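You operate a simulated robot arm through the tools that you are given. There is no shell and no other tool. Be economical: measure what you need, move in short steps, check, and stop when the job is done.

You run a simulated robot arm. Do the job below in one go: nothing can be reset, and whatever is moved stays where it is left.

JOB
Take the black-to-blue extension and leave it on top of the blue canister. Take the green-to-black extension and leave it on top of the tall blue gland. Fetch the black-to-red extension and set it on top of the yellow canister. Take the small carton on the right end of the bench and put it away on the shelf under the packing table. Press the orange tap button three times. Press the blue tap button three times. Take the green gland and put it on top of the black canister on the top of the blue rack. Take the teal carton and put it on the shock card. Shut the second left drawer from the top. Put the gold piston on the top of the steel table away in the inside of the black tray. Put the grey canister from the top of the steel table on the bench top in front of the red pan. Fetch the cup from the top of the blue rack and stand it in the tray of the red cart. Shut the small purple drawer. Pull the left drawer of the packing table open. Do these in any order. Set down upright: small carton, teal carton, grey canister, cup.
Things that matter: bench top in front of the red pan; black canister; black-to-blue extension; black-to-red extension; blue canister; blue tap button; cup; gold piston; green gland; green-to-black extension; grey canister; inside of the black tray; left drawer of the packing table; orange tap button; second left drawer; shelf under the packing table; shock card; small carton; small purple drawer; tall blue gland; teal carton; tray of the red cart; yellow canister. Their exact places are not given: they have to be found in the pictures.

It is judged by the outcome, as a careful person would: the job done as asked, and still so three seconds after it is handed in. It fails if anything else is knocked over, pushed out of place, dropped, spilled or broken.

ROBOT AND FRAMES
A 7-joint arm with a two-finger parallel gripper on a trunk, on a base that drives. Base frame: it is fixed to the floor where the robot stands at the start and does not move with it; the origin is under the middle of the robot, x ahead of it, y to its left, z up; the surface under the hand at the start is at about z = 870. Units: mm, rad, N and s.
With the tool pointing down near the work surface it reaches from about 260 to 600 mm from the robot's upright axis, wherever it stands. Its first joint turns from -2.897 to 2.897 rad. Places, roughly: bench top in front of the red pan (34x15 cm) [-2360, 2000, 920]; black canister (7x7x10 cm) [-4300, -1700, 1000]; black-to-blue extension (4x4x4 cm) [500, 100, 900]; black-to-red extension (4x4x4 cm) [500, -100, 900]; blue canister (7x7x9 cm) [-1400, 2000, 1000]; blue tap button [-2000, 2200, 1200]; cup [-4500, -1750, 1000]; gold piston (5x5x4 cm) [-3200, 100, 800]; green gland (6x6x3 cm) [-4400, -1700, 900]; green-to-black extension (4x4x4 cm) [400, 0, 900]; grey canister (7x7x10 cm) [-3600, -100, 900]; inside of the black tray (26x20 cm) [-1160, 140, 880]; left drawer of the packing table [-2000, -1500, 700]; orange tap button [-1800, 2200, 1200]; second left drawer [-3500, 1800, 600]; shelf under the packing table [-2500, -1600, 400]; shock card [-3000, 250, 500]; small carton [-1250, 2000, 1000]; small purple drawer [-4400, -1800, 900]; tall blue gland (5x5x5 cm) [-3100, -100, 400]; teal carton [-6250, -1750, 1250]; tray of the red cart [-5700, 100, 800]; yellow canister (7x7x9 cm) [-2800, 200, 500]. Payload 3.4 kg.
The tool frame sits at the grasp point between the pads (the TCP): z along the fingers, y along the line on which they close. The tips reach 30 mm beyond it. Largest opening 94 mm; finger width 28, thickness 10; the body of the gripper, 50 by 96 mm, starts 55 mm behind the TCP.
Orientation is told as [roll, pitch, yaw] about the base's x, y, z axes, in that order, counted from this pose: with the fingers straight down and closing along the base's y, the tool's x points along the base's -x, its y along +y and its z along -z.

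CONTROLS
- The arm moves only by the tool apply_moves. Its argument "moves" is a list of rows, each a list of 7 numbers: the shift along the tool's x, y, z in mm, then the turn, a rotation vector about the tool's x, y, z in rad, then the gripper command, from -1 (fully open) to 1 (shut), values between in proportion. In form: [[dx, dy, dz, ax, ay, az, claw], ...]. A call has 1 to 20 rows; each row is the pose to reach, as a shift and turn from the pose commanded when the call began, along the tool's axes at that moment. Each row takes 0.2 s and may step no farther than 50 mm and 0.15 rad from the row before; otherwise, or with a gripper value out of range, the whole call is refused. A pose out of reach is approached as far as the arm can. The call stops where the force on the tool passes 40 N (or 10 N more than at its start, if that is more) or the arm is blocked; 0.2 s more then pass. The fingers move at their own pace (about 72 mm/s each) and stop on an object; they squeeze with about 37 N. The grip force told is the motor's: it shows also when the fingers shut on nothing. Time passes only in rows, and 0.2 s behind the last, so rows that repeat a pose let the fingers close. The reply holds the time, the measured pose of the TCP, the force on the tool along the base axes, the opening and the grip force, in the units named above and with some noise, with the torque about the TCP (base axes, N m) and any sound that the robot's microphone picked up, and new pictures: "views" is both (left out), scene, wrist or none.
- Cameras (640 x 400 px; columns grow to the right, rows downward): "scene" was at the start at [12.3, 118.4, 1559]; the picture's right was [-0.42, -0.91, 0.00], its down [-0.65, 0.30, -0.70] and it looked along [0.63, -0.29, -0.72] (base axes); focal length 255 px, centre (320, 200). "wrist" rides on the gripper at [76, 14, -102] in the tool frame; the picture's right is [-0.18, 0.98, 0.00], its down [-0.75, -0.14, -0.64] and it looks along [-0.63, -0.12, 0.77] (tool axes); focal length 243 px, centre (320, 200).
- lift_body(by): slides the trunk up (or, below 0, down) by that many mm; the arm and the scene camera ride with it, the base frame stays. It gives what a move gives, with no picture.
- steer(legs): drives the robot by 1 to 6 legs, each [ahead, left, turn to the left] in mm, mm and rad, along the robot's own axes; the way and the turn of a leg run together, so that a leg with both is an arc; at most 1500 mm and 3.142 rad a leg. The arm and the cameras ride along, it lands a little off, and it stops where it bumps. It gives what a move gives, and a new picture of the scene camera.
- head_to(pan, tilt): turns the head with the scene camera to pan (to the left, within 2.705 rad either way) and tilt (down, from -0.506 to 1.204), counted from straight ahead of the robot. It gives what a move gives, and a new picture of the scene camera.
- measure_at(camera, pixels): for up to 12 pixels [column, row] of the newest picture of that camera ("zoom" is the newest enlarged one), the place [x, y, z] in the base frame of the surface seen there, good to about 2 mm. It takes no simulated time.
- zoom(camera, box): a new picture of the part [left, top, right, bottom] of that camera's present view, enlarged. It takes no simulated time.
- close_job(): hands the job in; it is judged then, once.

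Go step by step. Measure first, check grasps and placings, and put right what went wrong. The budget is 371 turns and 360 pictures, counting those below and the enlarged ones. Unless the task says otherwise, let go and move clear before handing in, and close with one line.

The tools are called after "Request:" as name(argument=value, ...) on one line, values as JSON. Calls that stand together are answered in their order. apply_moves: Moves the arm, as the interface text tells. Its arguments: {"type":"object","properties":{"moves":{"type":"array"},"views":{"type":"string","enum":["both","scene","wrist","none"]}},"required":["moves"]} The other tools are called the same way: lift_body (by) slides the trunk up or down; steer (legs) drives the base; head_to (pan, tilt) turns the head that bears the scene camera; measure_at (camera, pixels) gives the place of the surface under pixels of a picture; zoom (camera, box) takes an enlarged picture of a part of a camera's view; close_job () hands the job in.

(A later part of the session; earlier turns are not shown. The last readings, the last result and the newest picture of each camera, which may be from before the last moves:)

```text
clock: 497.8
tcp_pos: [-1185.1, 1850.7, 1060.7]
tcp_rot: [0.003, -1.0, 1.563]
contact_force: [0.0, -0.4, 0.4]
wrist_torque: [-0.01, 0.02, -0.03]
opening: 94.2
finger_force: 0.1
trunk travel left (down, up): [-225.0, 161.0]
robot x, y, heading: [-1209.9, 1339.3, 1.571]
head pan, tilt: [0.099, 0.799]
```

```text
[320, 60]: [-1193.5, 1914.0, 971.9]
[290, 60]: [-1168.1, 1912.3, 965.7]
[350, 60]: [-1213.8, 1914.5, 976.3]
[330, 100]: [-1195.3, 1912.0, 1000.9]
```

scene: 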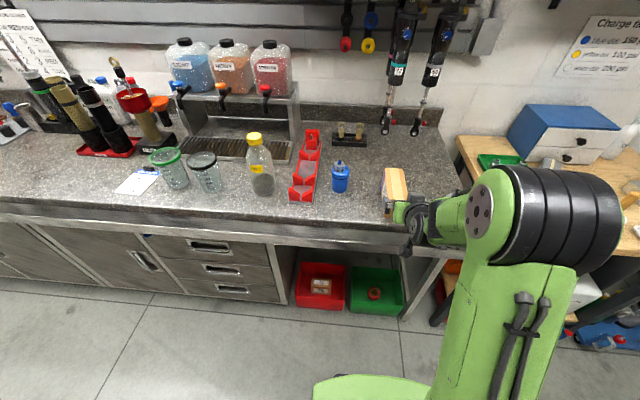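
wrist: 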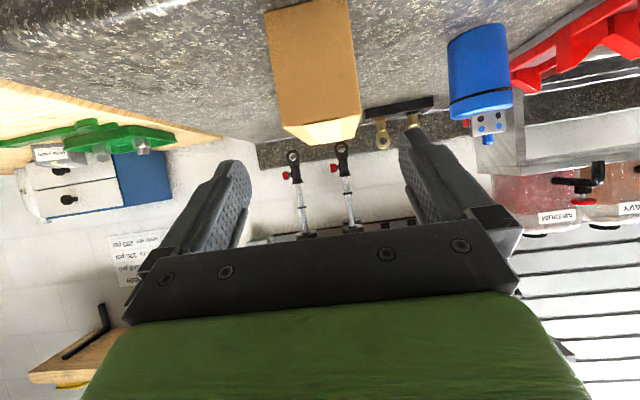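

Carton's near end is at y=1913, centred. Advance diagonally to (y 1953, z 990) and grip.

Request:
apply_moves(moves=[[1, 0, 31, 0, 0, 0, -1], [2, 0, 62, 0, 0, 0, -1], [3.5, 0, 93, 0, 0, 0, -1], [4.6, 0, 124, 0, 0, 0, -1], [4.6, 0, 124, 0, 0, 0, -0.3], [4.6, 0, 124, 0, 0, 0, 1], [4.6, 0, 124, 0, 0, 0, 1], [4.6, 0, 124, 0, 0, 0, 1]], views="wrist")

```text
clock: 499.6
tcp_pos: [-1185.2, 1951.1, 988.8]
tcp_rot: [0.001, -0.999, 1.564]
contact_force: [-0.3, -0.3, 0.0]
wrist_torque: [0.06, 0.05, 0.05]
opening: 66.1
finger_force: 36.8
trunk travel left (down, up): [-225.0, 161.0]
robot x, y, heading: [-1203.1, 1345.0, 1.569]
head pan, tilt: [0.099, 0.799]
```

wrist: 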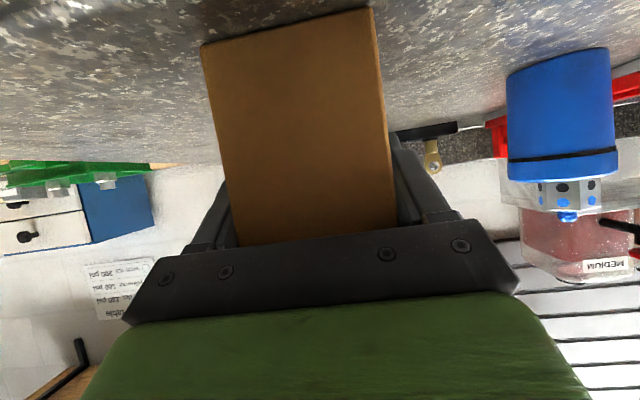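

Held. Lift and drive round the east end to the packing table.

Request:
apply_moves(moves=[[-15, 0, -9.6, 0, 0, 0, 1], [-40, 0, -26, 0, 0, 0, 1], [-75, 0, -48, 0, 0, 0, 1], [-105, 0, -68, 0, 0, 0, 1]], views="none")

Request:
steer(legs=[[-345, 0, 0], [0, 0, -1.571], [870, 0, 0], [0, 0, -1.571], [1500, 0, 0], [350, 0, 0]])

Request:
steer(legs=[[0, 0, -1.571], [1100, 0, 0], [1050, 0, 0], [0, 0, 1.571]])

Request:
head_to(pan=0.0, tilt=0.6)

```text
clock: 500.6
tcp_pos: [-1183.9, 1950.9, 1114.7]
tcp_rot: [0.004, -0.997, 1.564]
contact_force: [0.0, -0.5, -3.9]
wrist_torque: [-0.13, -0.01, 0.01]
opening: 66.3
finger_force: 37.0
trunk travel left (down, up): [-225.0, 161.0]
robot x, y, heading: [-1206.9, 1342.2, 1.572]
head pan, tilt: [0.099, 0.799]
```

```text
clock: 523.6
tcp_pos: [-322.7, -1458.1, 1113.5]
tcp_rot: [0.002, -0.999, -1.562]
contact_force: [0.7, -0.5, -3.8]
wrist_torque: [0.14, -0.02, -0.02]
opening: 66.0
finger_force: 37.4
trunk travel left (down, up): [-225.0, 161.0]
robot x, y, heading: [-307.6, -844.3, -1.557]
head pan, tilt: [0.099, 0.799]
```

scene: 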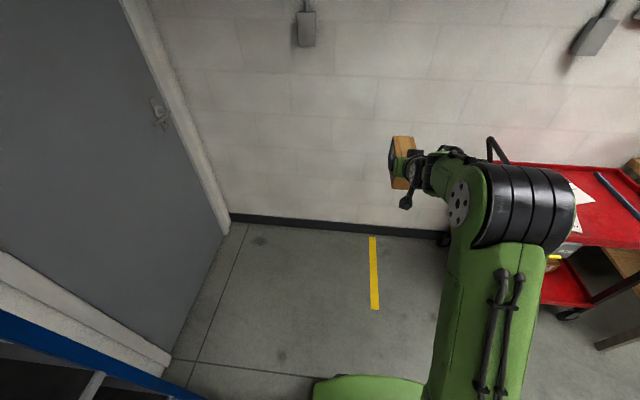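

```text
clock: 541.9
tcp_pos: [-2464.3, -1490.0, 1113.9]
tcp_rot: [0.002, -1.001, -1.559]
contact_force: [-1.1, -0.7, -3.4]
wrist_torque: [0.1, -0.04, 0.02]
opening: 66.0
finger_force: 37.0
trunk travel left (down, up): [-225.0, 161.0]
robot x, y, heading: [-2451.6, -881.5, -1.554]
head pan, tilt: [0.099, 0.799]
```

scene: 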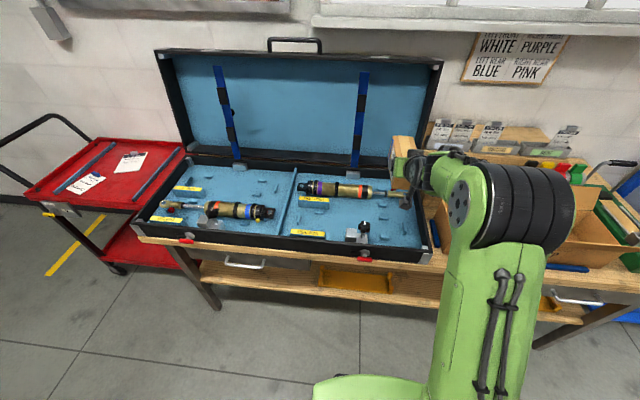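

```text
clock: 542.6
tcp_pos: [-2464.9, -1490.3, 1114.8]
tcp_rot: [0.001, -0.999, -1.559]
contact_force: [-0.4, -0.6, -3.1]
wrist_torque: [0.15, 0.02, 0.02]
opening: 66.0
finger_force: 37.0
trunk travel left (down, up): [-225.0, 161.0]
robot x, y, heading: [-2451.7, -878.3, -1.554]
head pan, tilt: [0.0, 0.6]
```

scene: 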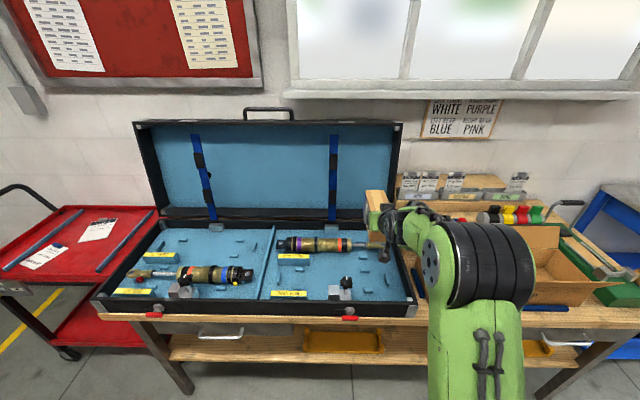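

Back off from above the table, lower the trunk, and view the shelf.

Request:
steer(legs=[[-270, 0, -0.016]])

Request:
lift_body(by=-220)

Request:
head_to(pan=0.15, tilt=0.75)

```text
clock: 544.5
tcp_pos: [-2475.5, -1219.9, 1114.8]
tcp_rot: [0.001, -1.001, -1.571]
contact_force: [0.1, -0.5, -3.7]
wrist_torque: [0.11, -0.01, -0.03]
opening: 66.1
finger_force: 36.8
trunk travel left (down, up): [-225.0, 161.0]
robot x, y, heading: [-2453.7, -613.8, -1.569]
head pan, tilt: [0.0, 0.6]
```

scene: 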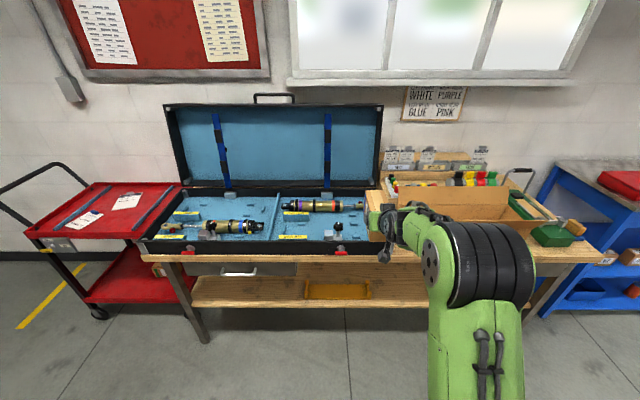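

```text
clock: 546.8
tcp_pos: [-2475.2, -1219.9, 895.2]
tcp_rot: [0.002, -1.0, -1.572]
contact_force: [0.1, -0.1, -3.6]
wrist_torque: [0.1, 0.02, 0.0]
opening: 66.1
finger_force: 37.4
trunk travel left (down, up): [-5.0, 381.0]
robot x, y, heading: [-2455.4, -613.5, -1.568]
head pan, tilt: [0.0, 0.6]
```

```text
clock: 547.5
tcp_pos: [-2476.3, -1220.6, 895.1]
tcp_rot: [0.002, -0.998, -1.572]
contact_force: [-0.1, 0.1, -3.4]
wrist_torque: [0.13, -0.02, -0.02]
opening: 66.1
finger_force: 36.6
trunk travel left (down, up): [-5.0, 381.0]
robot x, y, heading: [-2457.9, -609.2, -1.57]
head pan, tilt: [0.15, 0.75]
```

scene: 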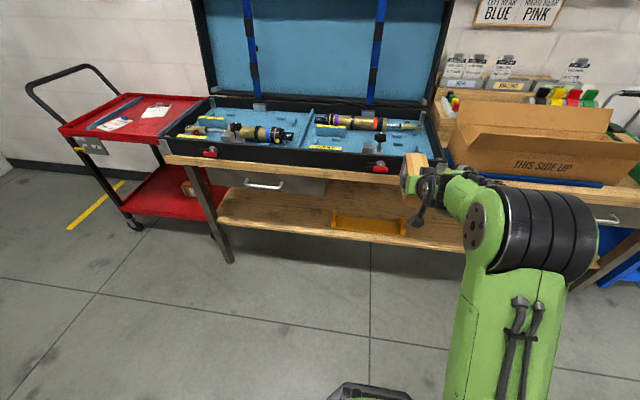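

Request:
zoom(camera="scene", box=[170, 140, 490, 280])

Request:
measure_at(camera="scene", pixels=[[230, 217], [240, 200], [320, 210], [335, 215], [400, 222], [335, 230], [420, 240], [265, 185], [280, 190], [330, 172], [370, 198], [440, 200]])

```text
2.00 times, centred on (330, 210) of scene
```

zoom: 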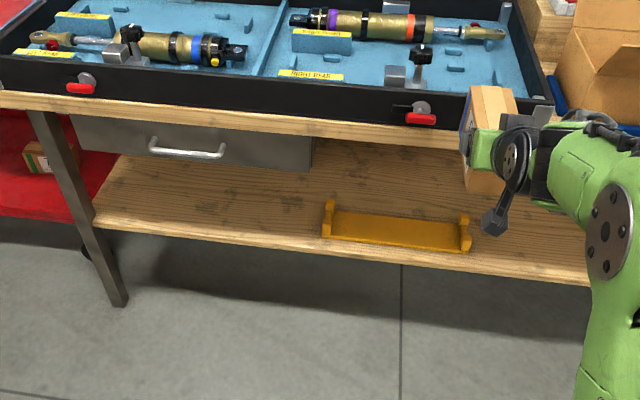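

```text
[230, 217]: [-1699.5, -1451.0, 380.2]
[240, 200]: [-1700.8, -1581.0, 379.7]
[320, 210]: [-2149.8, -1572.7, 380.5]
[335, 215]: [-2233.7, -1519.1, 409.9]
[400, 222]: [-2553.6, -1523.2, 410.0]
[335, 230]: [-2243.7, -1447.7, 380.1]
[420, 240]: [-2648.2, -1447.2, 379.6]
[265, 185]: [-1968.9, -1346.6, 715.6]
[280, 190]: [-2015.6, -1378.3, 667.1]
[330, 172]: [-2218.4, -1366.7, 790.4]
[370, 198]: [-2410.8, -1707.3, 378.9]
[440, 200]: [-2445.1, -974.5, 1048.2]
```

Shelf z=380, front edge y≈-1430; a yellow holder occupies x -2234…-2560. I'll use the free gap near x≈-2760. Strafe there and lower the arm.

Request:
steer(legs=[[0, -285, 0]])

Request:
apply_moves(moves=[[36, 0, 22, 0, 0, 0, 1], [72, 0, 45, 0, 0, 0, 1], [108, 0, 68, 0, 0, 0, 1], [144, 0, 91, 0, 0, 0, 1], [180, 0, 114, 0, 0, 0, 1], [216, 0, 137, 0, 0, 0, 1], [252, 0, 160, 0, 0, 0, 1], [288, 0, 183, 0, 0, 0, 1], [324, 0, 206, 0, 0, 0, 1], [350, 0, 224, 0, 0, 0, 1]], views="both")

```text
clock: 549.5
tcp_pos: [-2763.6, -1221.0, 895.5]
tcp_rot: [0.003, -0.999, -1.576]
contact_force: [-0.7, -0.1, -3.3]
wrist_torque: [0.15, -0.01, 0.03]
opening: 66.1
finger_force: 37.1
trunk travel left (down, up): [-5.0, 381.0]
robot x, y, heading: [-2745.1, -610.2, -1.566]
head pan, tilt: [0.15, 0.75]
```

scene: 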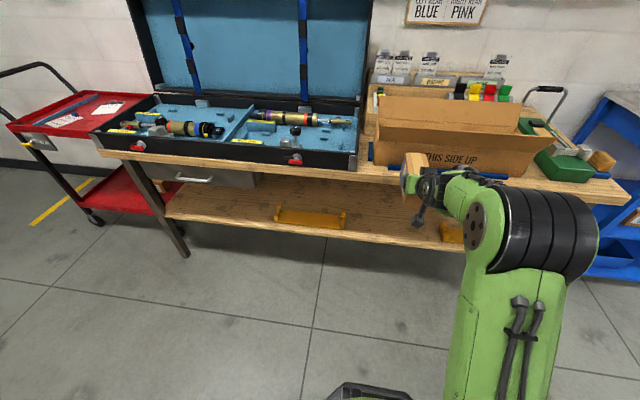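

```text
clock: 551.7
tcp_pos: [-2762.5, -1221.7, 478.1]
tcp_rot: [0.002, -0.999, -1.575]
contact_force: [-0.3, 0.4, -3.9]
wrist_torque: [0.15, 0.02, -0.03]
opening: 66.2
finger_force: 36.9
trunk travel left (down, up): [-5.0, 381.0]
robot x, y, heading: [-2741.0, -614.7, -1.57]
head pan, tilt: [0.15, 0.75]
```

scene: 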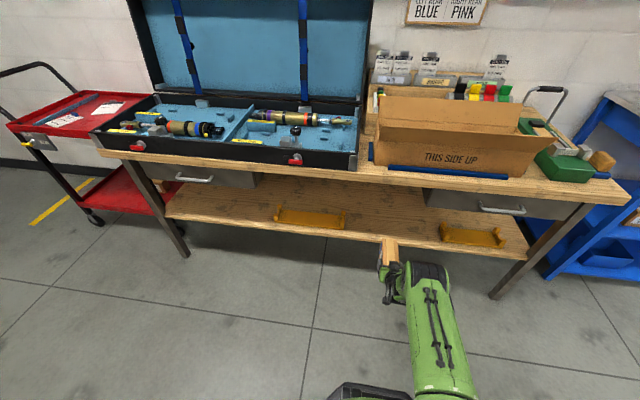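
wrist: 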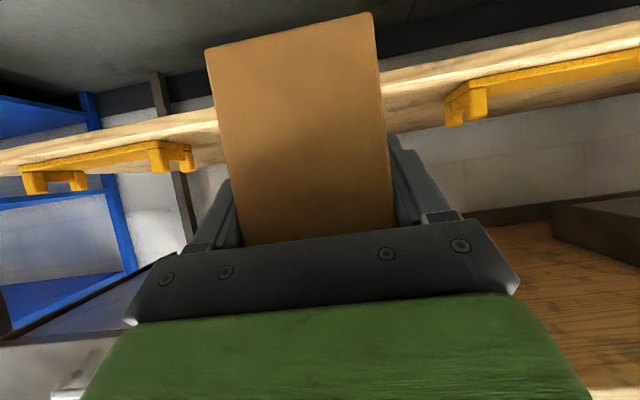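

Request:
measure_at(camera="scene", pixels=[[343, 222], [443, 232], [390, 225], [385, 200], [400, 243], [430, 262]])

Request:
steer(legs=[[270, 0, 0]])

Request:
zoom(camera="scene", box=[260, 160, 540, 320])

```text
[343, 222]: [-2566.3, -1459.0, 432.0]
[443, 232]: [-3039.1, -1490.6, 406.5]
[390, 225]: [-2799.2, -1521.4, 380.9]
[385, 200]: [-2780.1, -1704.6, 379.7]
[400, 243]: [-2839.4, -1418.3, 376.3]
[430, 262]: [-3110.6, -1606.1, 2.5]
```

```text
clock: 553.6
tcp_pos: [-2761.8, -1492.9, 478.2]
tcp_rot: [0.003, -0.999, -1.574]
contact_force: [0.0, 0.8, -3.7]
wrist_torque: [0.11, 0.0, 0.02]
opening: 66.2
finger_force: 36.8
trunk travel left (down, up): [-5.0, 381.0]
robot x, y, heading: [-2742.9, -882.5, -1.566]
head pan, tilt: [0.15, 0.75]
```

scene: 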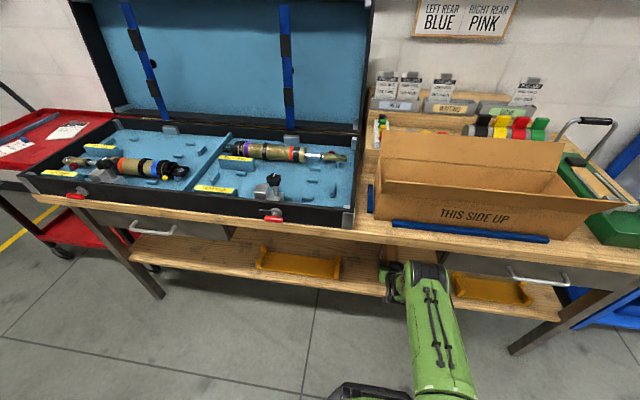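

```text
2.29 times, centred on (400, 240) of scene
```

zoom: 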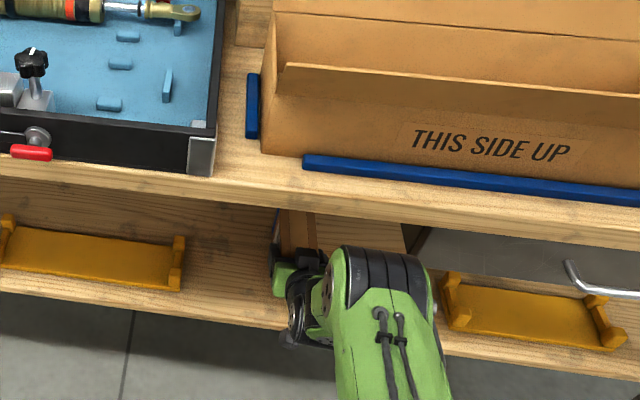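

Request:
apply_moves(moves=[[-10, 0, 15, 0, 0, 0, 1], [-19.4, 0, 30.3, 0, 0, 0, 1], [-5, 0, 39.5, 0, 0, 0, 1], [4, 0, 45.3, 0, 0, 0, 1], [8.4, 0, 48.1, 0, 0, 0, 1], [10.9, 0, 49.7, 0, 0, 0, 1], [12.5, 0, 50.8, 0, 0, 0, 1]], views="wrist")

```text
clock: 555.2
tcp_pos: [-2760.6, -1529.4, 441.8]
tcp_rot: [0.002, -1.001, -1.572]
contact_force: [-1.4, 1.6, -0.2]
wrist_torque: [-0.13, 0.12, -0.07]
opening: 66.4
finger_force: 37.4
trunk travel left (down, up): [-5.0, 381.0]
robot x, y, heading: [-2741.7, -884.2, -1.572]
head pan, tilt: [0.15, 0.75]
```

wrist: 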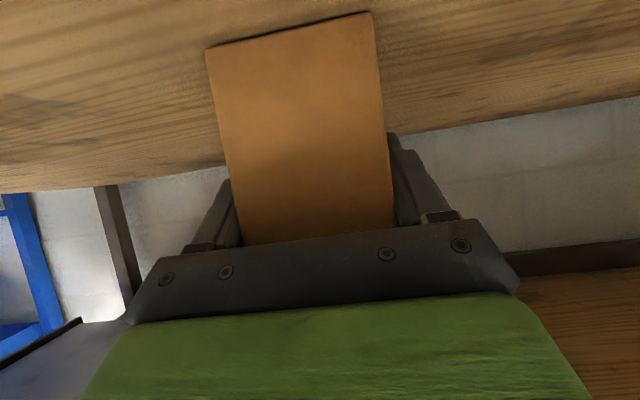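

Request:
apply_moves(moves=[[1.7, 0, 1.1, 0, 0, 0, 1], [3, 0, 1.9, 0, 0, 0, 1], [3, 0, 1.9, 0, 0, 0, 1]], views="none")

```text
clock: 556.0
tcp_pos: [-2762.2, -1528.7, 439.8]
tcp_rot: [0.003, -1.004, -1.575]
contact_force: [-0.4, 2.6, 14.2]
wrist_torque: [-1.03, 0.16, -0.1]
opening: 66.3
finger_force: 37.0
trunk travel left (down, up): [-5.0, 381.0]
robot x, y, heading: [-2740.4, -882.3, -1.567]
head pan, tilt: [0.15, 0.75]
```

Seated. Release and back out.

Request:
apply_moves(moves=[[-1, 0, -0.6, 0, 0, 0, 0], [-1, 0, -0.6, 0, 0, 0, -0.7], [-1, 0, -0.6, 0, 0, 0, -0.9], [-1, 0, -0.6, 0, 0, 0, -0.9], [8, 0, -18, 0, 0, 0, -0.9], [15, 0, -45, 0, 0, 0, -0.9], [12, 0, -80, 0, 0, 0, -0.9], [8, 0, -120, 0, 0, 0, -0.9]], views="wrist")

Request:
steer(legs=[[-230, 0, 0]])

Request:
zoom(camera="scene", box=[160, 140, 540, 320])

```text
clock: 557.8
tcp_pos: [-2760.6, -1422.7, 496.1]
tcp_rot: [0.002, -1.0, -1.574]
contact_force: [0.3, -0.3, 0.5]
wrist_torque: [-0.03, 0.01, -0.01]
opening: 89.4
finger_force: 0.1
trunk travel left (down, up): [-5.0, 381.0]
robot x, y, heading: [-2740.1, -883.2, -1.567]
head pan, tilt: [0.15, 0.75]
```

wrist: 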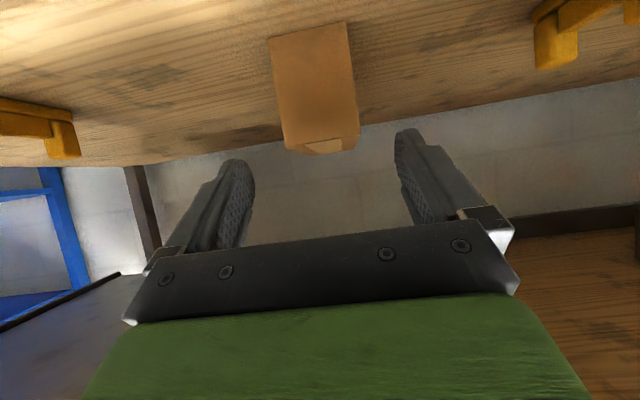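

```text
clock: 559.5
tcp_pos: [-2761.5, -1192.7, 496.8]
tcp_rot: [0.001, -1.0, -1.576]
contact_force: [-0.3, 0.7, -0.3]
wrist_torque: [-0.01, 0.04, 0.01]
opening: 89.5
finger_force: 0.1
trunk travel left (down, up): [-5.0, 381.0]
robot x, y, heading: [-2744.0, -651.1, -1.566]
head pan, tilt: [0.15, 0.75]
```

scene: 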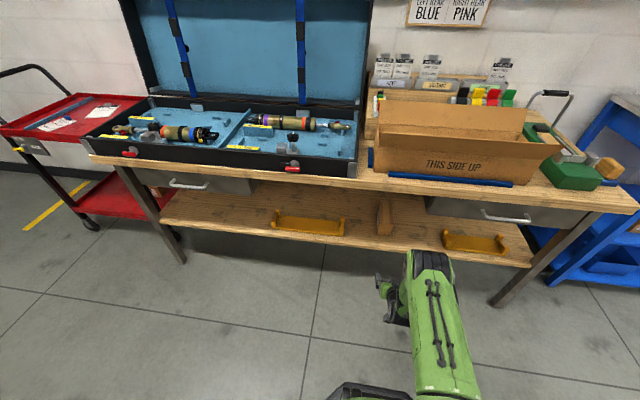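

```text
1.68 times, centred on (350, 230) of scene
```

zoom: 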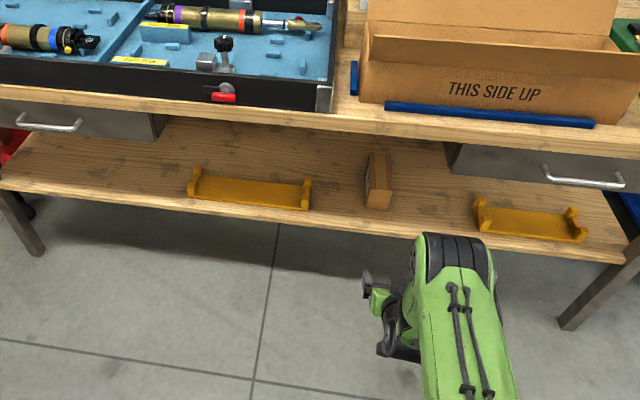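

The small carton is on the shelf. Next the left drawer: handle at (-1969,-1347,716). Raise the trunk, strafe there.

Request:
lift_body(by=220)

Request:
steer(legs=[[0, 790, 0]])

Request:
apply_moves(moves=[[0, 0, 0, 0, -0.14, 0, 0], [0, 0, 0, 0, -0.28, 0, 0], [0, 0, 0, 0, -0.42, 0, 0], [0, 0, 0, 0, -0.57, 0, 0]], views="both")

```text
clock: 561.9
tcp_pos: [-2762.8, -1192.6, 714.0]
tcp_rot: [0.001, -1.0, -1.576]
contact_force: [0.3, -0.4, -0.2]
wrist_torque: [-0.02, 0.01, 0.04]
opening: 89.1
finger_force: 0.1
trunk travel left (down, up): [-225.0, 161.0]
robot x, y, heading: [-2742.4, -654.4, -1.57]
head pan, tilt: [0.15, 0.75]
```

```text
clock: 566.1
tcp_pos: [-1968.1, -1192.1, 715.4]
tcp_rot: [0.003, -0.998, -1.575]
contact_force: [0.3, -0.5, 0.6]
wrist_torque: [0.02, 0.03, -0.02]
opening: 89.4
finger_force: 0.1
trunk travel left (down, up): [-225.0, 161.0]
robot x, y, heading: [-1951.2, -653.5, -1.568]
head pan, tilt: [0.15, 0.75]
```

scene: 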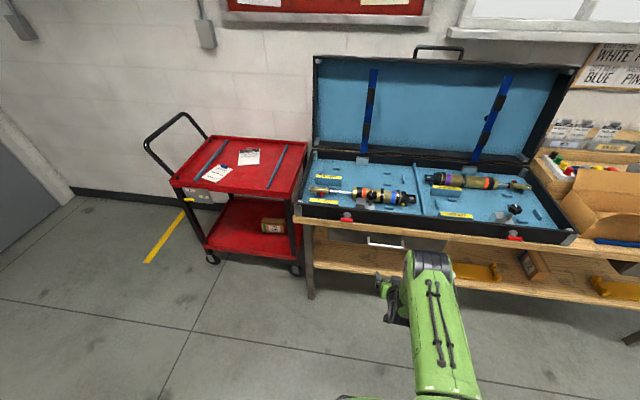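

```text
clock: 567.1
tcp_pos: [-1968.7, -1192.0, 714.9]
tcp_rot: [2.176, -1.568, 2.532]
contact_force: [-0.6, 0.8, -0.4]
wrist_torque: [-0.03, -0.03, 0.01]
opening: 47.0
finger_force: 0.2
trunk travel left (down, up): [-225.0, 161.0]
robot x, y, heading: [-1949.5, -651.4, -1.568]
head pan, tilt: [0.15, 0.75]
```

scene: 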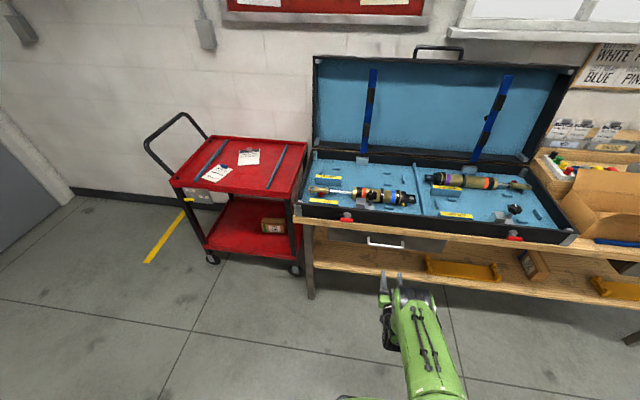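
wrist: 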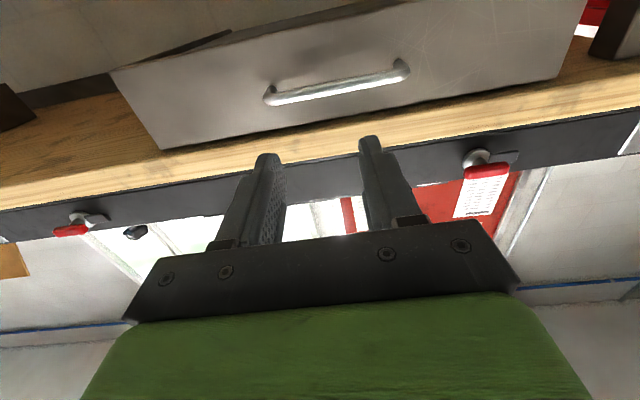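

Handle seen at wrist (338,85). Measure it, then roll the hand 90°.

Request:
measure_at(camera="wrist", pixels=[[338, 85], [300, 93], [375, 77], [268, 96], [404, 68], [330, 60], [340, 110], [200, 110], [330, 130]])

Request:
apply_moves(moves=[[0, 0, 0, 0, 0, -0.14, 0], [0, 0, 0, 0, 0, -0.28, 0], [0, 0, 0, 0, 0, -0.42, 0], [0, 0, 0, 0, 0, -0.56, 0], [0, 0, 0, 0, 0, -0.7, 0], [0, 0, 0, 0, 0, -0.84, 0], [0, 0, 0, 0, 0, -0.98, 0], [0, 0, 0, 0, 0, -1.12, 0], [0, 0, 0, 0, 0, -1.26, 0], [0, 0, 0, 0, 0, -1.4, 0], [0, 0, 0, 0, 0, -1.54, 0], [0, 0, 0, 0, 0, -1.571, 0]], views="both")

```text
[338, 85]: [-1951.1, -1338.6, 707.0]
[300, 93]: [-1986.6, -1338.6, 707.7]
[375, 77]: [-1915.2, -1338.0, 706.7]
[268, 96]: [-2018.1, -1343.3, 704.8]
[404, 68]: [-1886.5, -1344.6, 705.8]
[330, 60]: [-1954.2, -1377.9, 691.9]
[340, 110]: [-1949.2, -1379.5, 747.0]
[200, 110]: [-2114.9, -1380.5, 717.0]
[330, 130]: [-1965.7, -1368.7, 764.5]
```

```text
clock: 569.7
tcp_pos: [-1968.2, -1192.1, 716.3]
tcp_rot: [-1.568, 0.0, -0.003]
contact_force: [0.6, 0.6, -0.1]
wrist_torque: [0.01, -0.02, 0.0]
opening: 46.8
finger_force: 0.1
trunk travel left (down, up): [-225.0, 161.0]
robot x, y, heading: [-1949.6, -654.8, -1.57]
head pan, tilt: [0.15, 0.75]
```

scene: 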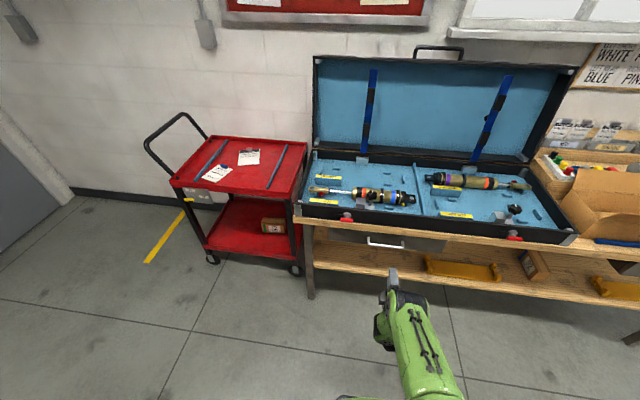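
wrist: 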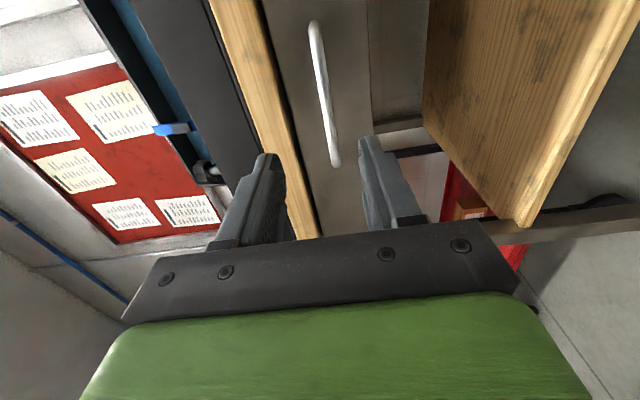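

Bar at (-1951,-1343,708), face at -1379. Drive 125 mm ahead, align, enclose the bar.

Request:
steer(legs=[[115, 15, 0]])

Request:
apply_moves(moves=[[0, 8, 8, 0, 0, 0, 0], [0, 8, 16, 0, 0, 0, 0]], views="both")

Request:
measure_at(camera="wrist", pixels=[[320, 60], [325, 90], [300, 60]])

```text
clock: 571.0
tcp_pos: [-1953.9, -1307.2, 714.8]
tcp_rot: [-1.567, 0.0, -0.004]
contact_force: [0.9, -0.4, -0.5]
wrist_torque: [-0.03, 0.02, 0.04]
opening: 46.8
finger_force: 0.2
trunk travel left (down, up): [-225.0, 161.0]
robot x, y, heading: [-1929.8, -767.3, -1.567]
head pan, tilt: [0.15, 0.75]
```

scene: 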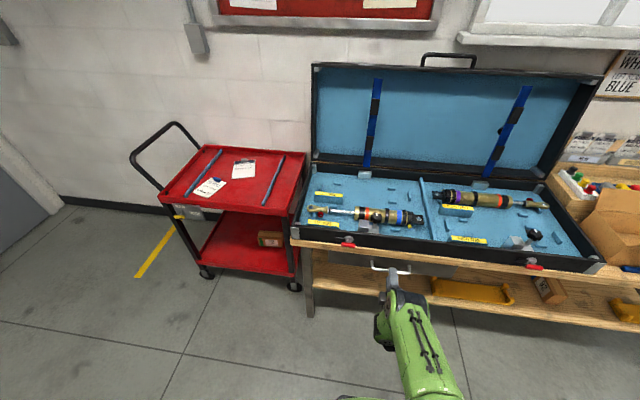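

```text
clock: 571.6
tcp_pos: [-1955.0, -1323.6, 707.8]
tcp_rot: [-1.57, -0.002, -0.004]
contact_force: [0.9, -0.2, 0.5]
wrist_torque: [-0.02, 0.0, 0.04]
opening: 47.2
finger_force: 0.0
trunk travel left (down, up): [-225.0, 161.0]
robot x, y, heading: [-1931.9, -768.7, -1.569]
head pan, tilt: [0.15, 0.75]
```

scene: 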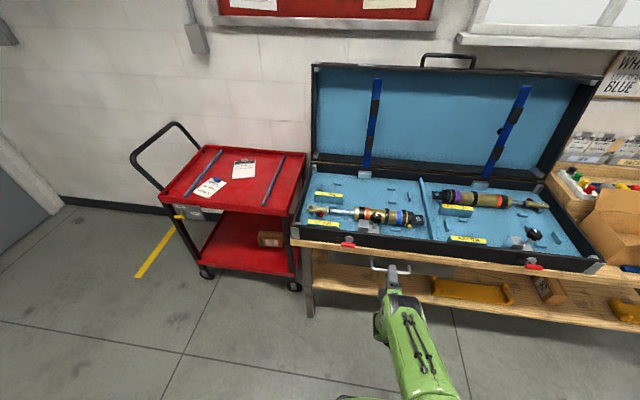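
wrist: 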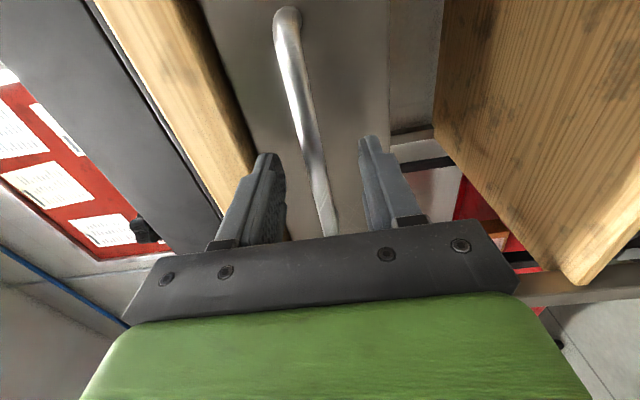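

```text
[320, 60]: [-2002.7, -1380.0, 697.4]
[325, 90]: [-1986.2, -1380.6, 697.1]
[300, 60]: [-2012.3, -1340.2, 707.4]
```

The bar lies between the fingers. Advance 15 mm and close.

Request:
apply_moves(moves=[[0, 0, 8, 0, 0, 0, 0], [0, 0, 15, 0, 0, 0, 0], [0, 0, 15, 0, 0, 0, 0.5], [0, 0, 15, 0, 0, 0, 1], [0, 0, 15, 0, 0, 0, 1]], views="none")

```text
clock: 572.8
tcp_pos: [-1954.2, -1338.0, 710.0]
tcp_rot: [-1.574, -0.001, -0.004]
contact_force: [-1.6, 5.2, 14.7]
wrist_torque: [-0.13, 0.02, 0.22]
opening: 11.9
finger_force: 45.4
trunk travel left (down, up): [-225.0, 161.0]
robot x, y, heading: [-1936.5, -765.7, -1.567]
head pan, tilt: [0.15, 0.75]
```

Bar gripped (12 mm). Pull the drawer out.

Request:
apply_moves(moves=[[0, -2, -8, 0, 0, 0, 1], [0, -2, -20, 0, 0, 0, 1], [0, -2, -35, 0, 0, 0, 1], [0, -2, -50, 0, 0, 0, 1], [0, -2, -65, 0, 0, 0, 1], [0, -2, -80, 0, 0, 0, 1], [0, -2, -95, 0, 0, 0, 1], [0, -2, -110, 0, 0, 0, 1]], views="both")

```text
clock: 574.6
tcp_pos: [-1953.3, -1227.8, 709.9]
tcp_rot: [-1.569, -0.001, -0.005]
contact_force: [-1.2, 0.7, 11.1]
wrist_torque: [0.01, 0.24, 0.07]
opening: 11.6
finger_force: 45.2
trunk travel left (down, up): [-225.0, 161.0]
robot x, y, heading: [-1931.1, -764.5, -1.567]
head pan, tilt: [0.15, 0.75]
```

scene: 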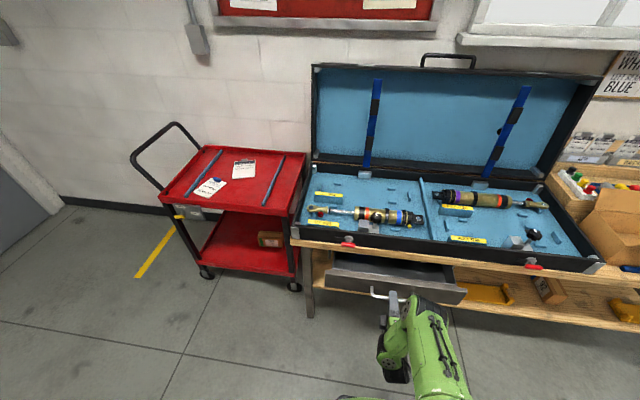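
wrist: 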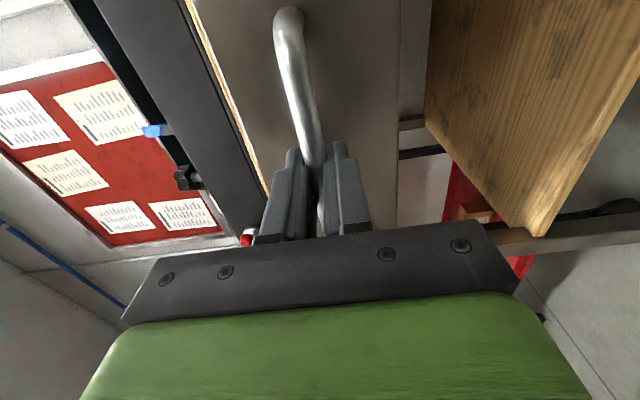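

It opens. Pull another 150 mm by backing the base.

Request:
steer(legs=[[-150, 0, 0]])

```text
clock: 576.1
tcp_pos: [-1953.7, -1081.2, 710.7]
tcp_rot: [-1.57, 0.0, -0.004]
contact_force: [-0.1, -0.7, 11.3]
wrist_torque: [-0.2, 0.03, -0.29]
opening: 11.6
finger_force: 45.0
trunk travel left (down, up): [-225.0, 161.0]
robot x, y, heading: [-1936.2, -619.9, -1.565]
head pan, tilt: [0.15, 0.75]
stopped in leg 1: the robot was blocked; the commanded pose is now the measured one
```

scene: 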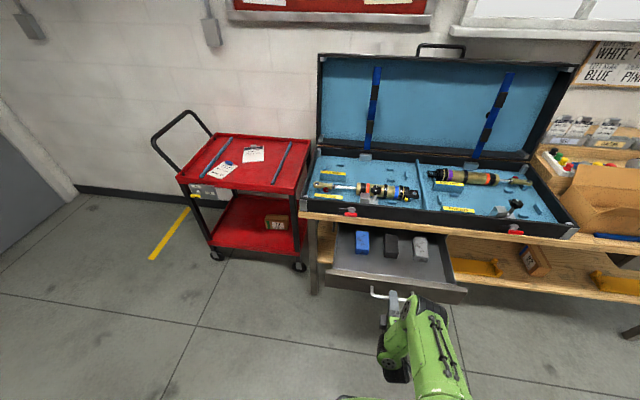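

The drawer is ~257 mm open. Release the bar and retract.

Request:
apply_moves(moves=[[0, 0, 0, 0, 0, 0, 0], [0, 0, 0, 0, 0, 0, 0], [0, 0, 0, 0, 0, 0, 0], [0, 0, -12, 0, 0, 0, 0], [0, 0, -25, 0, 0, 0, 0], [0, 0, -38, 0, 0, 0, 0], [0, 0, -50, 0, 0, 0, 0]], views="both")

```text
clock: 577.7
tcp_pos: [-1954.2, -1054.9, 710.7]
tcp_rot: [-1.561, 0.0, -0.002]
contact_force: [0.2, -1.1, 0.6]
wrist_torque: [0.01, 0.03, 0.0]
opening: 47.0
finger_force: 0.0
out of reach, approached as far as the arm can: row 6, 7
trunk travel left (down, up): [-225.0, 161.0]
robot x, y, heading: [-1932.8, -619.8, -1.568]
head pan, tilt: [0.15, 0.75]
```

scene: 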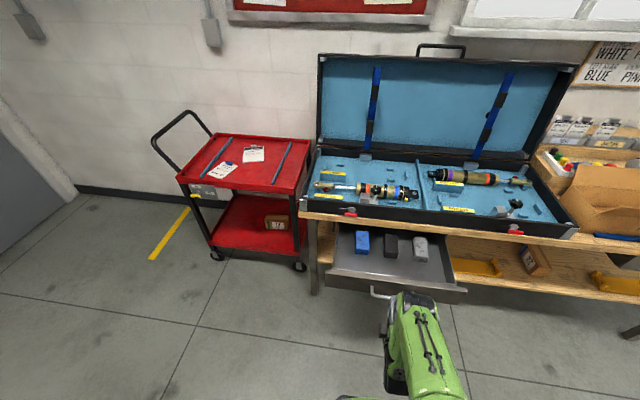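
wrist: 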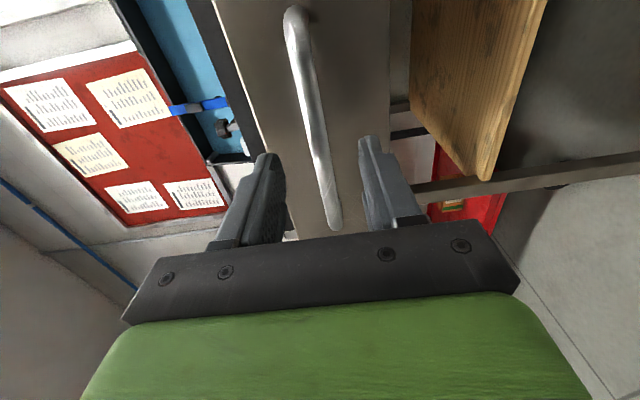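

Tips nearly clear. Try backing the base a little (it may have been the drawer stop that blocked).

Request:
steer(legs=[[-40, 0, 0]])

```text
clock: 578.4
tcp_pos: [-1954.9, -1054.3, 712.2]
tcp_rot: [-1.564, 0.0, -0.003]
contact_force: [0.4, 0.0, -0.6]
wrist_torque: [0.0, 0.0, -0.03]
opening: 47.2
finger_force: 0.0
trunk travel left (down, up): [-225.0, 161.0]
robot x, y, heading: [-1933.8, -616.2, -1.571]
head pan, tilt: [0.15, 0.75]
stopped in leg 1: the robot was blocked; the commanded pose is now the measured one
```

scene: 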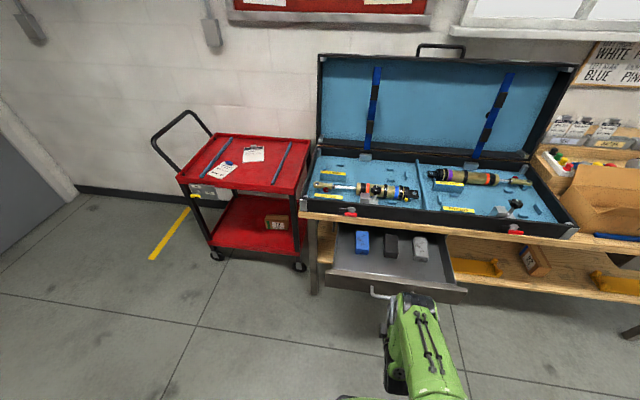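

The base is against the partition. The fingers straddle the bar above and below, so I slide the hand sideways past the bar's end.

Request:
apply_moves(moves=[[0, 0, -5, 0, 0, 0, -0.2], [30, 0, -5, 0, 0, 0, -0.2], [60, 0, -5, 0, 0, 0, -0.2], [90, 0, -5, 0, 0, 0, -0.2], [120, 0, -5, 0, 0, 0, -0.2]], views="both")

```text
clock: 579.6
tcp_pos: [-2075.3, -1050.0, 711.4]
tcp_rot: [-1.565, -0.001, -0.004]
contact_force: [-0.2, 0.7, -0.5]
wrist_torque: [-0.01, -0.01, 0.0]
opening: 56.3
finger_force: 0.1
out of reach, approached as far as the arm can: row 1, 2
trunk travel left (down, up): [-225.0, 161.0]
robot x, y, heading: [-1931.3, -620.6, -1.568]
head pan, tilt: [0.15, 0.75]
```

scene: 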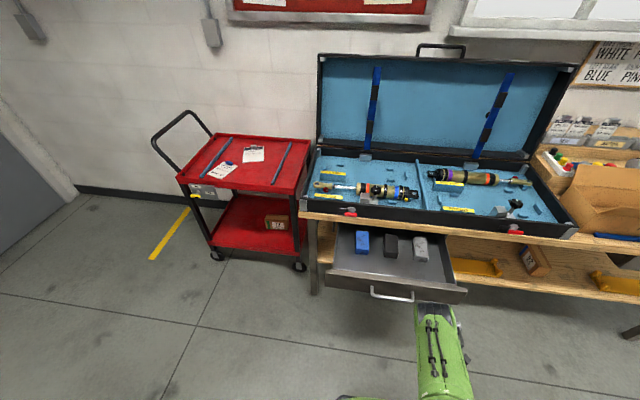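
wrist: 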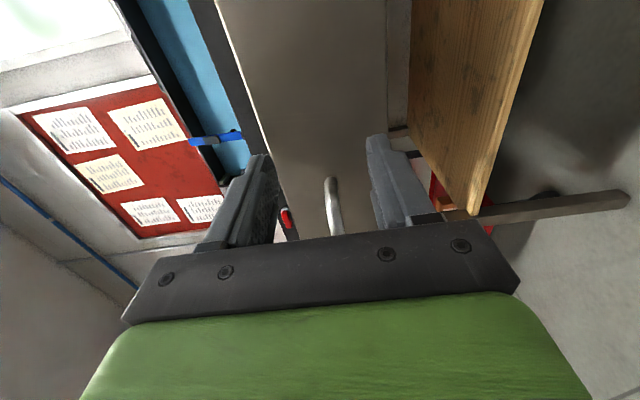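

Clear. Strafe right, away from the drawer, toward the grey canister.

Request:
steer(legs=[[0, -250, 0], [150, -300, 0], [0, -1000, 0]])

```text
clock: 588.0
tcp_pos: [-3625.2, -1202.7, 711.1]
tcp_rot: [-1.563, 0.001, 0.001]
contact_force: [-0.7, 0.0, -0.1]
wrist_torque: [-0.01, -0.02, -0.03]
opening: 56.6
finger_force: 0.0
trunk travel left (down, up): [-225.0, 161.0]
robot x, y, heading: [-3483.8, -776.4, -1.567]
head pan, tilt: [0.15, 0.75]
```

scene: 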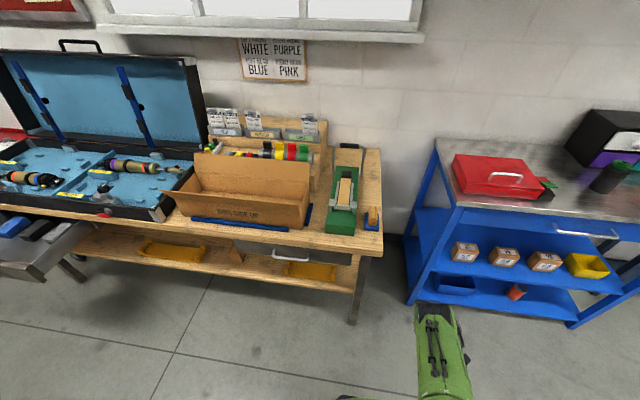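

Restore the hand: undo the roll, then straighten it upright.

Request:
apply_moves(moves=[[0, 0, 15, 0, 0, 0.14, -0.5], [0, 0, 30, 0, 0, 0.28, -1], [-15, 0, 45, 0, 0, 0.42, -1], [-30, 0, 60, 0, 0, 0.56, -1], [-45, 0, 75, 0, 0, 0.7, -1], [-60, 0, 80, 0, 0, 0.84, -1], [-75, 0, 80, 0, 0, 0.98, -1], [-90, 0, 80, 0, 0, 1.12, -1], [-100, 0, 80, 0, 0, 1.26, -1], [-110, 0, 80, 0, 0, 1.4, -1], [-120, 0, 80, 0, 0, 1.54, -1], [-120, 0, 80, 0, 0, 1.571, -1]], views="none")

Request:
apply_moves(moves=[[-30, 0, -15, 0, 0.14, 0, -1], [-65, 0, -20, 0, 0.28, 0, -1], [-100, 0, -20, 0, 0.42, 0, -1], [-135, 0, -20, 0, 0.56, 0, -1], [-170, 0, -15, 0, 0.7, 0, -1], [-205, 0, -10, 0, 0.84, 0, -1], [-240, 0, -5, 0, 0.98, 0, -1], [-275, 0, 0, 0, 1.12, 0, -1], [-310, 0, 5, 0, 1.26, 0, -1], [-340, 0, 10, 0, 1.4, 0, -1], [-360, 0, 10, 0, 1.54, 0, -1], [-360, 0, 10, 0, 1.571, 0, -1]], views="scene")

```text
clock: 590.6
tcp_pos: [-3505.1, -1283.8, 709.3]
tcp_rot: [0.289, -1.561, -1.863]
contact_force: [-0.5, 0.3, 0.5]
wrist_torque: [-0.05, -0.03, 0.0]
opening: 94.0
finger_force: 0.0
trunk travel left (down, up): [-225.0, 161.0]
robot x, y, heading: [-3483.5, -772.8, -1.569]
head pan, tilt: [0.15, 0.75]
```

```text
clock: 593.2
tcp_pos: [-3505.1, -1295.1, 1070.5]
tcp_rot: [0.0, 0.009, -1.573]
contact_force: [-0.4, -0.2, 0.0]
wrist_torque: [0.03, -0.02, -0.01]
opening: 93.7
finger_force: 0.0
trunk travel left (down, up): [-225.0, 161.0]
robot x, y, heading: [-3483.0, -772.1, -1.567]
head pan, tilt: [0.15, 0.75]
```

scene: 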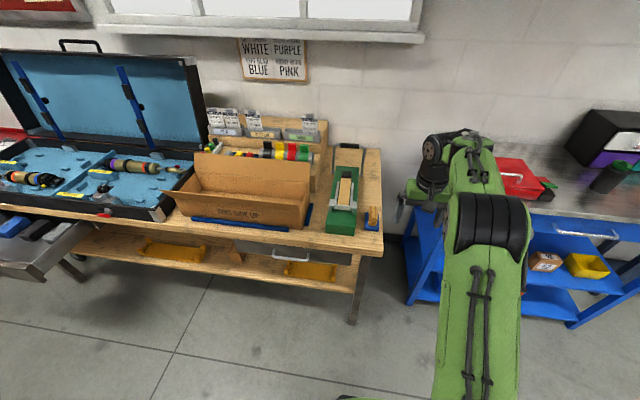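

Turn to face the steel table from the north and line up with the grey canister.

Request:
steer(legs=[[0, 0, -1.571], [0, 0, -1.571], [80, 150, 0]])

Request:
head_to(pan=0.0, tilt=0.8)

Request:
apply_moves(moves=[[0, 0, 0, 0, 0, 0, -1]], views="wrist")

```text
clock: 602.4
tcp_pos: [-3603.2, -169.6, 1069.2]
tcp_rot: [0.0, 0.01, 1.548]
contact_force: [-0.6, 0.6, 0.8]
wrist_torque: [0.0, -0.04, 0.02]
opening: 94.1
finger_force: 0.1
trunk travel left (down, up): [-225.0, 161.0]
robot x, y, heading: [-3632.1, -688.3, 1.557]
head pan, tilt: [0.15, 0.75]
```

scene: 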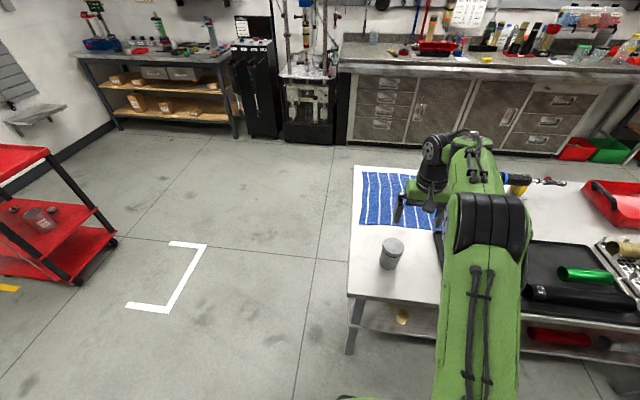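

```text
clock: 603.1
tcp_pos: [-3601.4, -169.4, 1070.3]
tcp_rot: [-0.001, 0.008, 1.547]
contact_force: [-0.3, 0.1, -0.2]
wrist_torque: [-0.02, -0.03, 0.03]
opening: 93.8
finger_force: 0.1
trunk travel left (down, up): [-225.0, 161.0]
robot x, y, heading: [-3636.8, -690.5, 1.555]
head pan, tilt: [0.0, 0.799]
```

scene: 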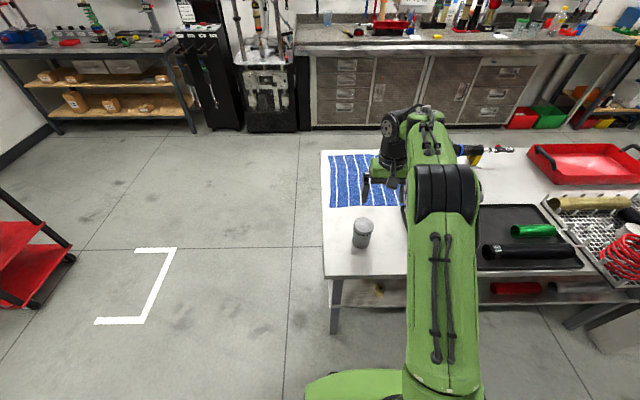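

```text
clock: 603.5
tcp_pos: [-3601.2, -169.4, 1069.2]
tcp_rot: [0.001, 0.01, 1.548]
contact_force: [-0.2, 0.7, -0.1]
wrist_torque: [0.02, 0.03, 0.01]
opening: 93.9
finger_force: 0.1
trunk travel left (down, up): [-225.0, 161.0]
robot x, y, heading: [-3634.6, -691.7, 1.554]
head pan, tilt: [0.0, 0.799]
```

wrist: 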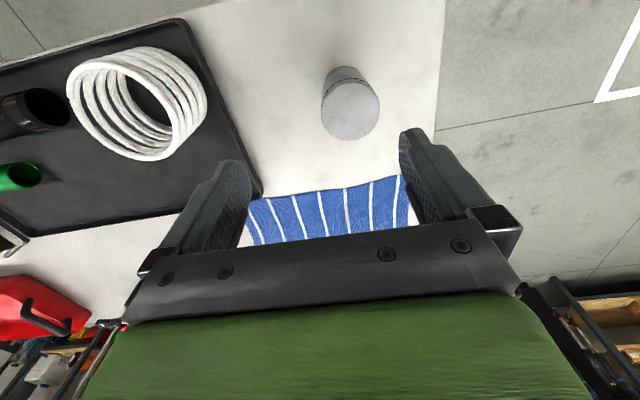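

Request:
measure_at(camera="wrist", pixels=[[323, 108], [378, 106], [350, 84], [350, 135], [350, 108]])

Request:
measure_at(camera="scene", pixels=[[363, 225], [355, 225], [372, 225], [363, 240]])

```text
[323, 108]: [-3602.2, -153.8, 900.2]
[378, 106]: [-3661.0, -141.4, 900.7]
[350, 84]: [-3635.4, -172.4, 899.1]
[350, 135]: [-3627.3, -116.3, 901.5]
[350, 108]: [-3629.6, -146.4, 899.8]
```

```text
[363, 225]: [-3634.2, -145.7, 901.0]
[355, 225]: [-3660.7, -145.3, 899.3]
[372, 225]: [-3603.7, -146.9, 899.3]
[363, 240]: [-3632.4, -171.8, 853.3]
```

Grey canister centre (-3631,-146), top 900. Descend and grip.

Request:
apply_moves(moves=[[-11, 15, 10, 0, 0, 0, -1], [-22.3, 30.5, 40, 0, 0, 0, -1], [-22.3, 30.5, 85, 0, 0, 0, -1], [-22.3, 30.5, 130, 0, 0, 0, -1], [-22.3, 30.5, 170, 0, 0, 0, -1], [-22.3, 30.5, 199, 0, 0, 0, -1], [-22.3, 30.5, 199, 0, 0, 0, -0.2], [-22.3, 30.5, 199, 0, 0, 0, 1], [-22.3, 30.5, 199, 0, 0, 0, 1], [-22.3, 30.5, 199, 0, 0, 0, 1]], views="wrist")

```text
clock: 605.7
tcp_pos: [-3633.4, -148.7, 869.6]
tcp_rot: [0.001, 0.007, 1.548]
contact_force: [0.3, 0.4, -0.1]
wrist_torque: [-0.03, -0.02, -0.03]
opening: 71.0
finger_force: 36.7
trunk travel left (down, up): [-225.0, 161.0]
robot x, y, heading: [-3633.0, -691.9, 1.556]
head pan, tilt: [0.0, 0.799]
```

wrist: 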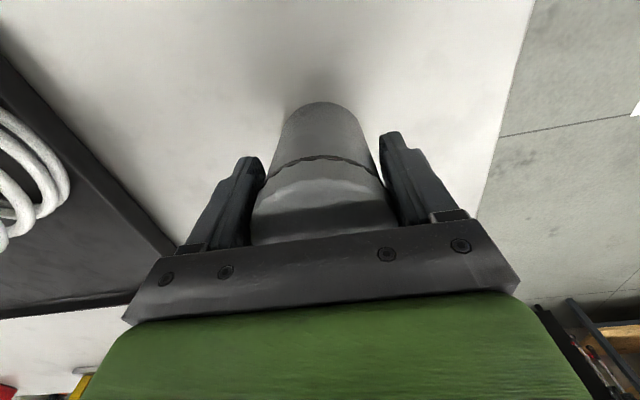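

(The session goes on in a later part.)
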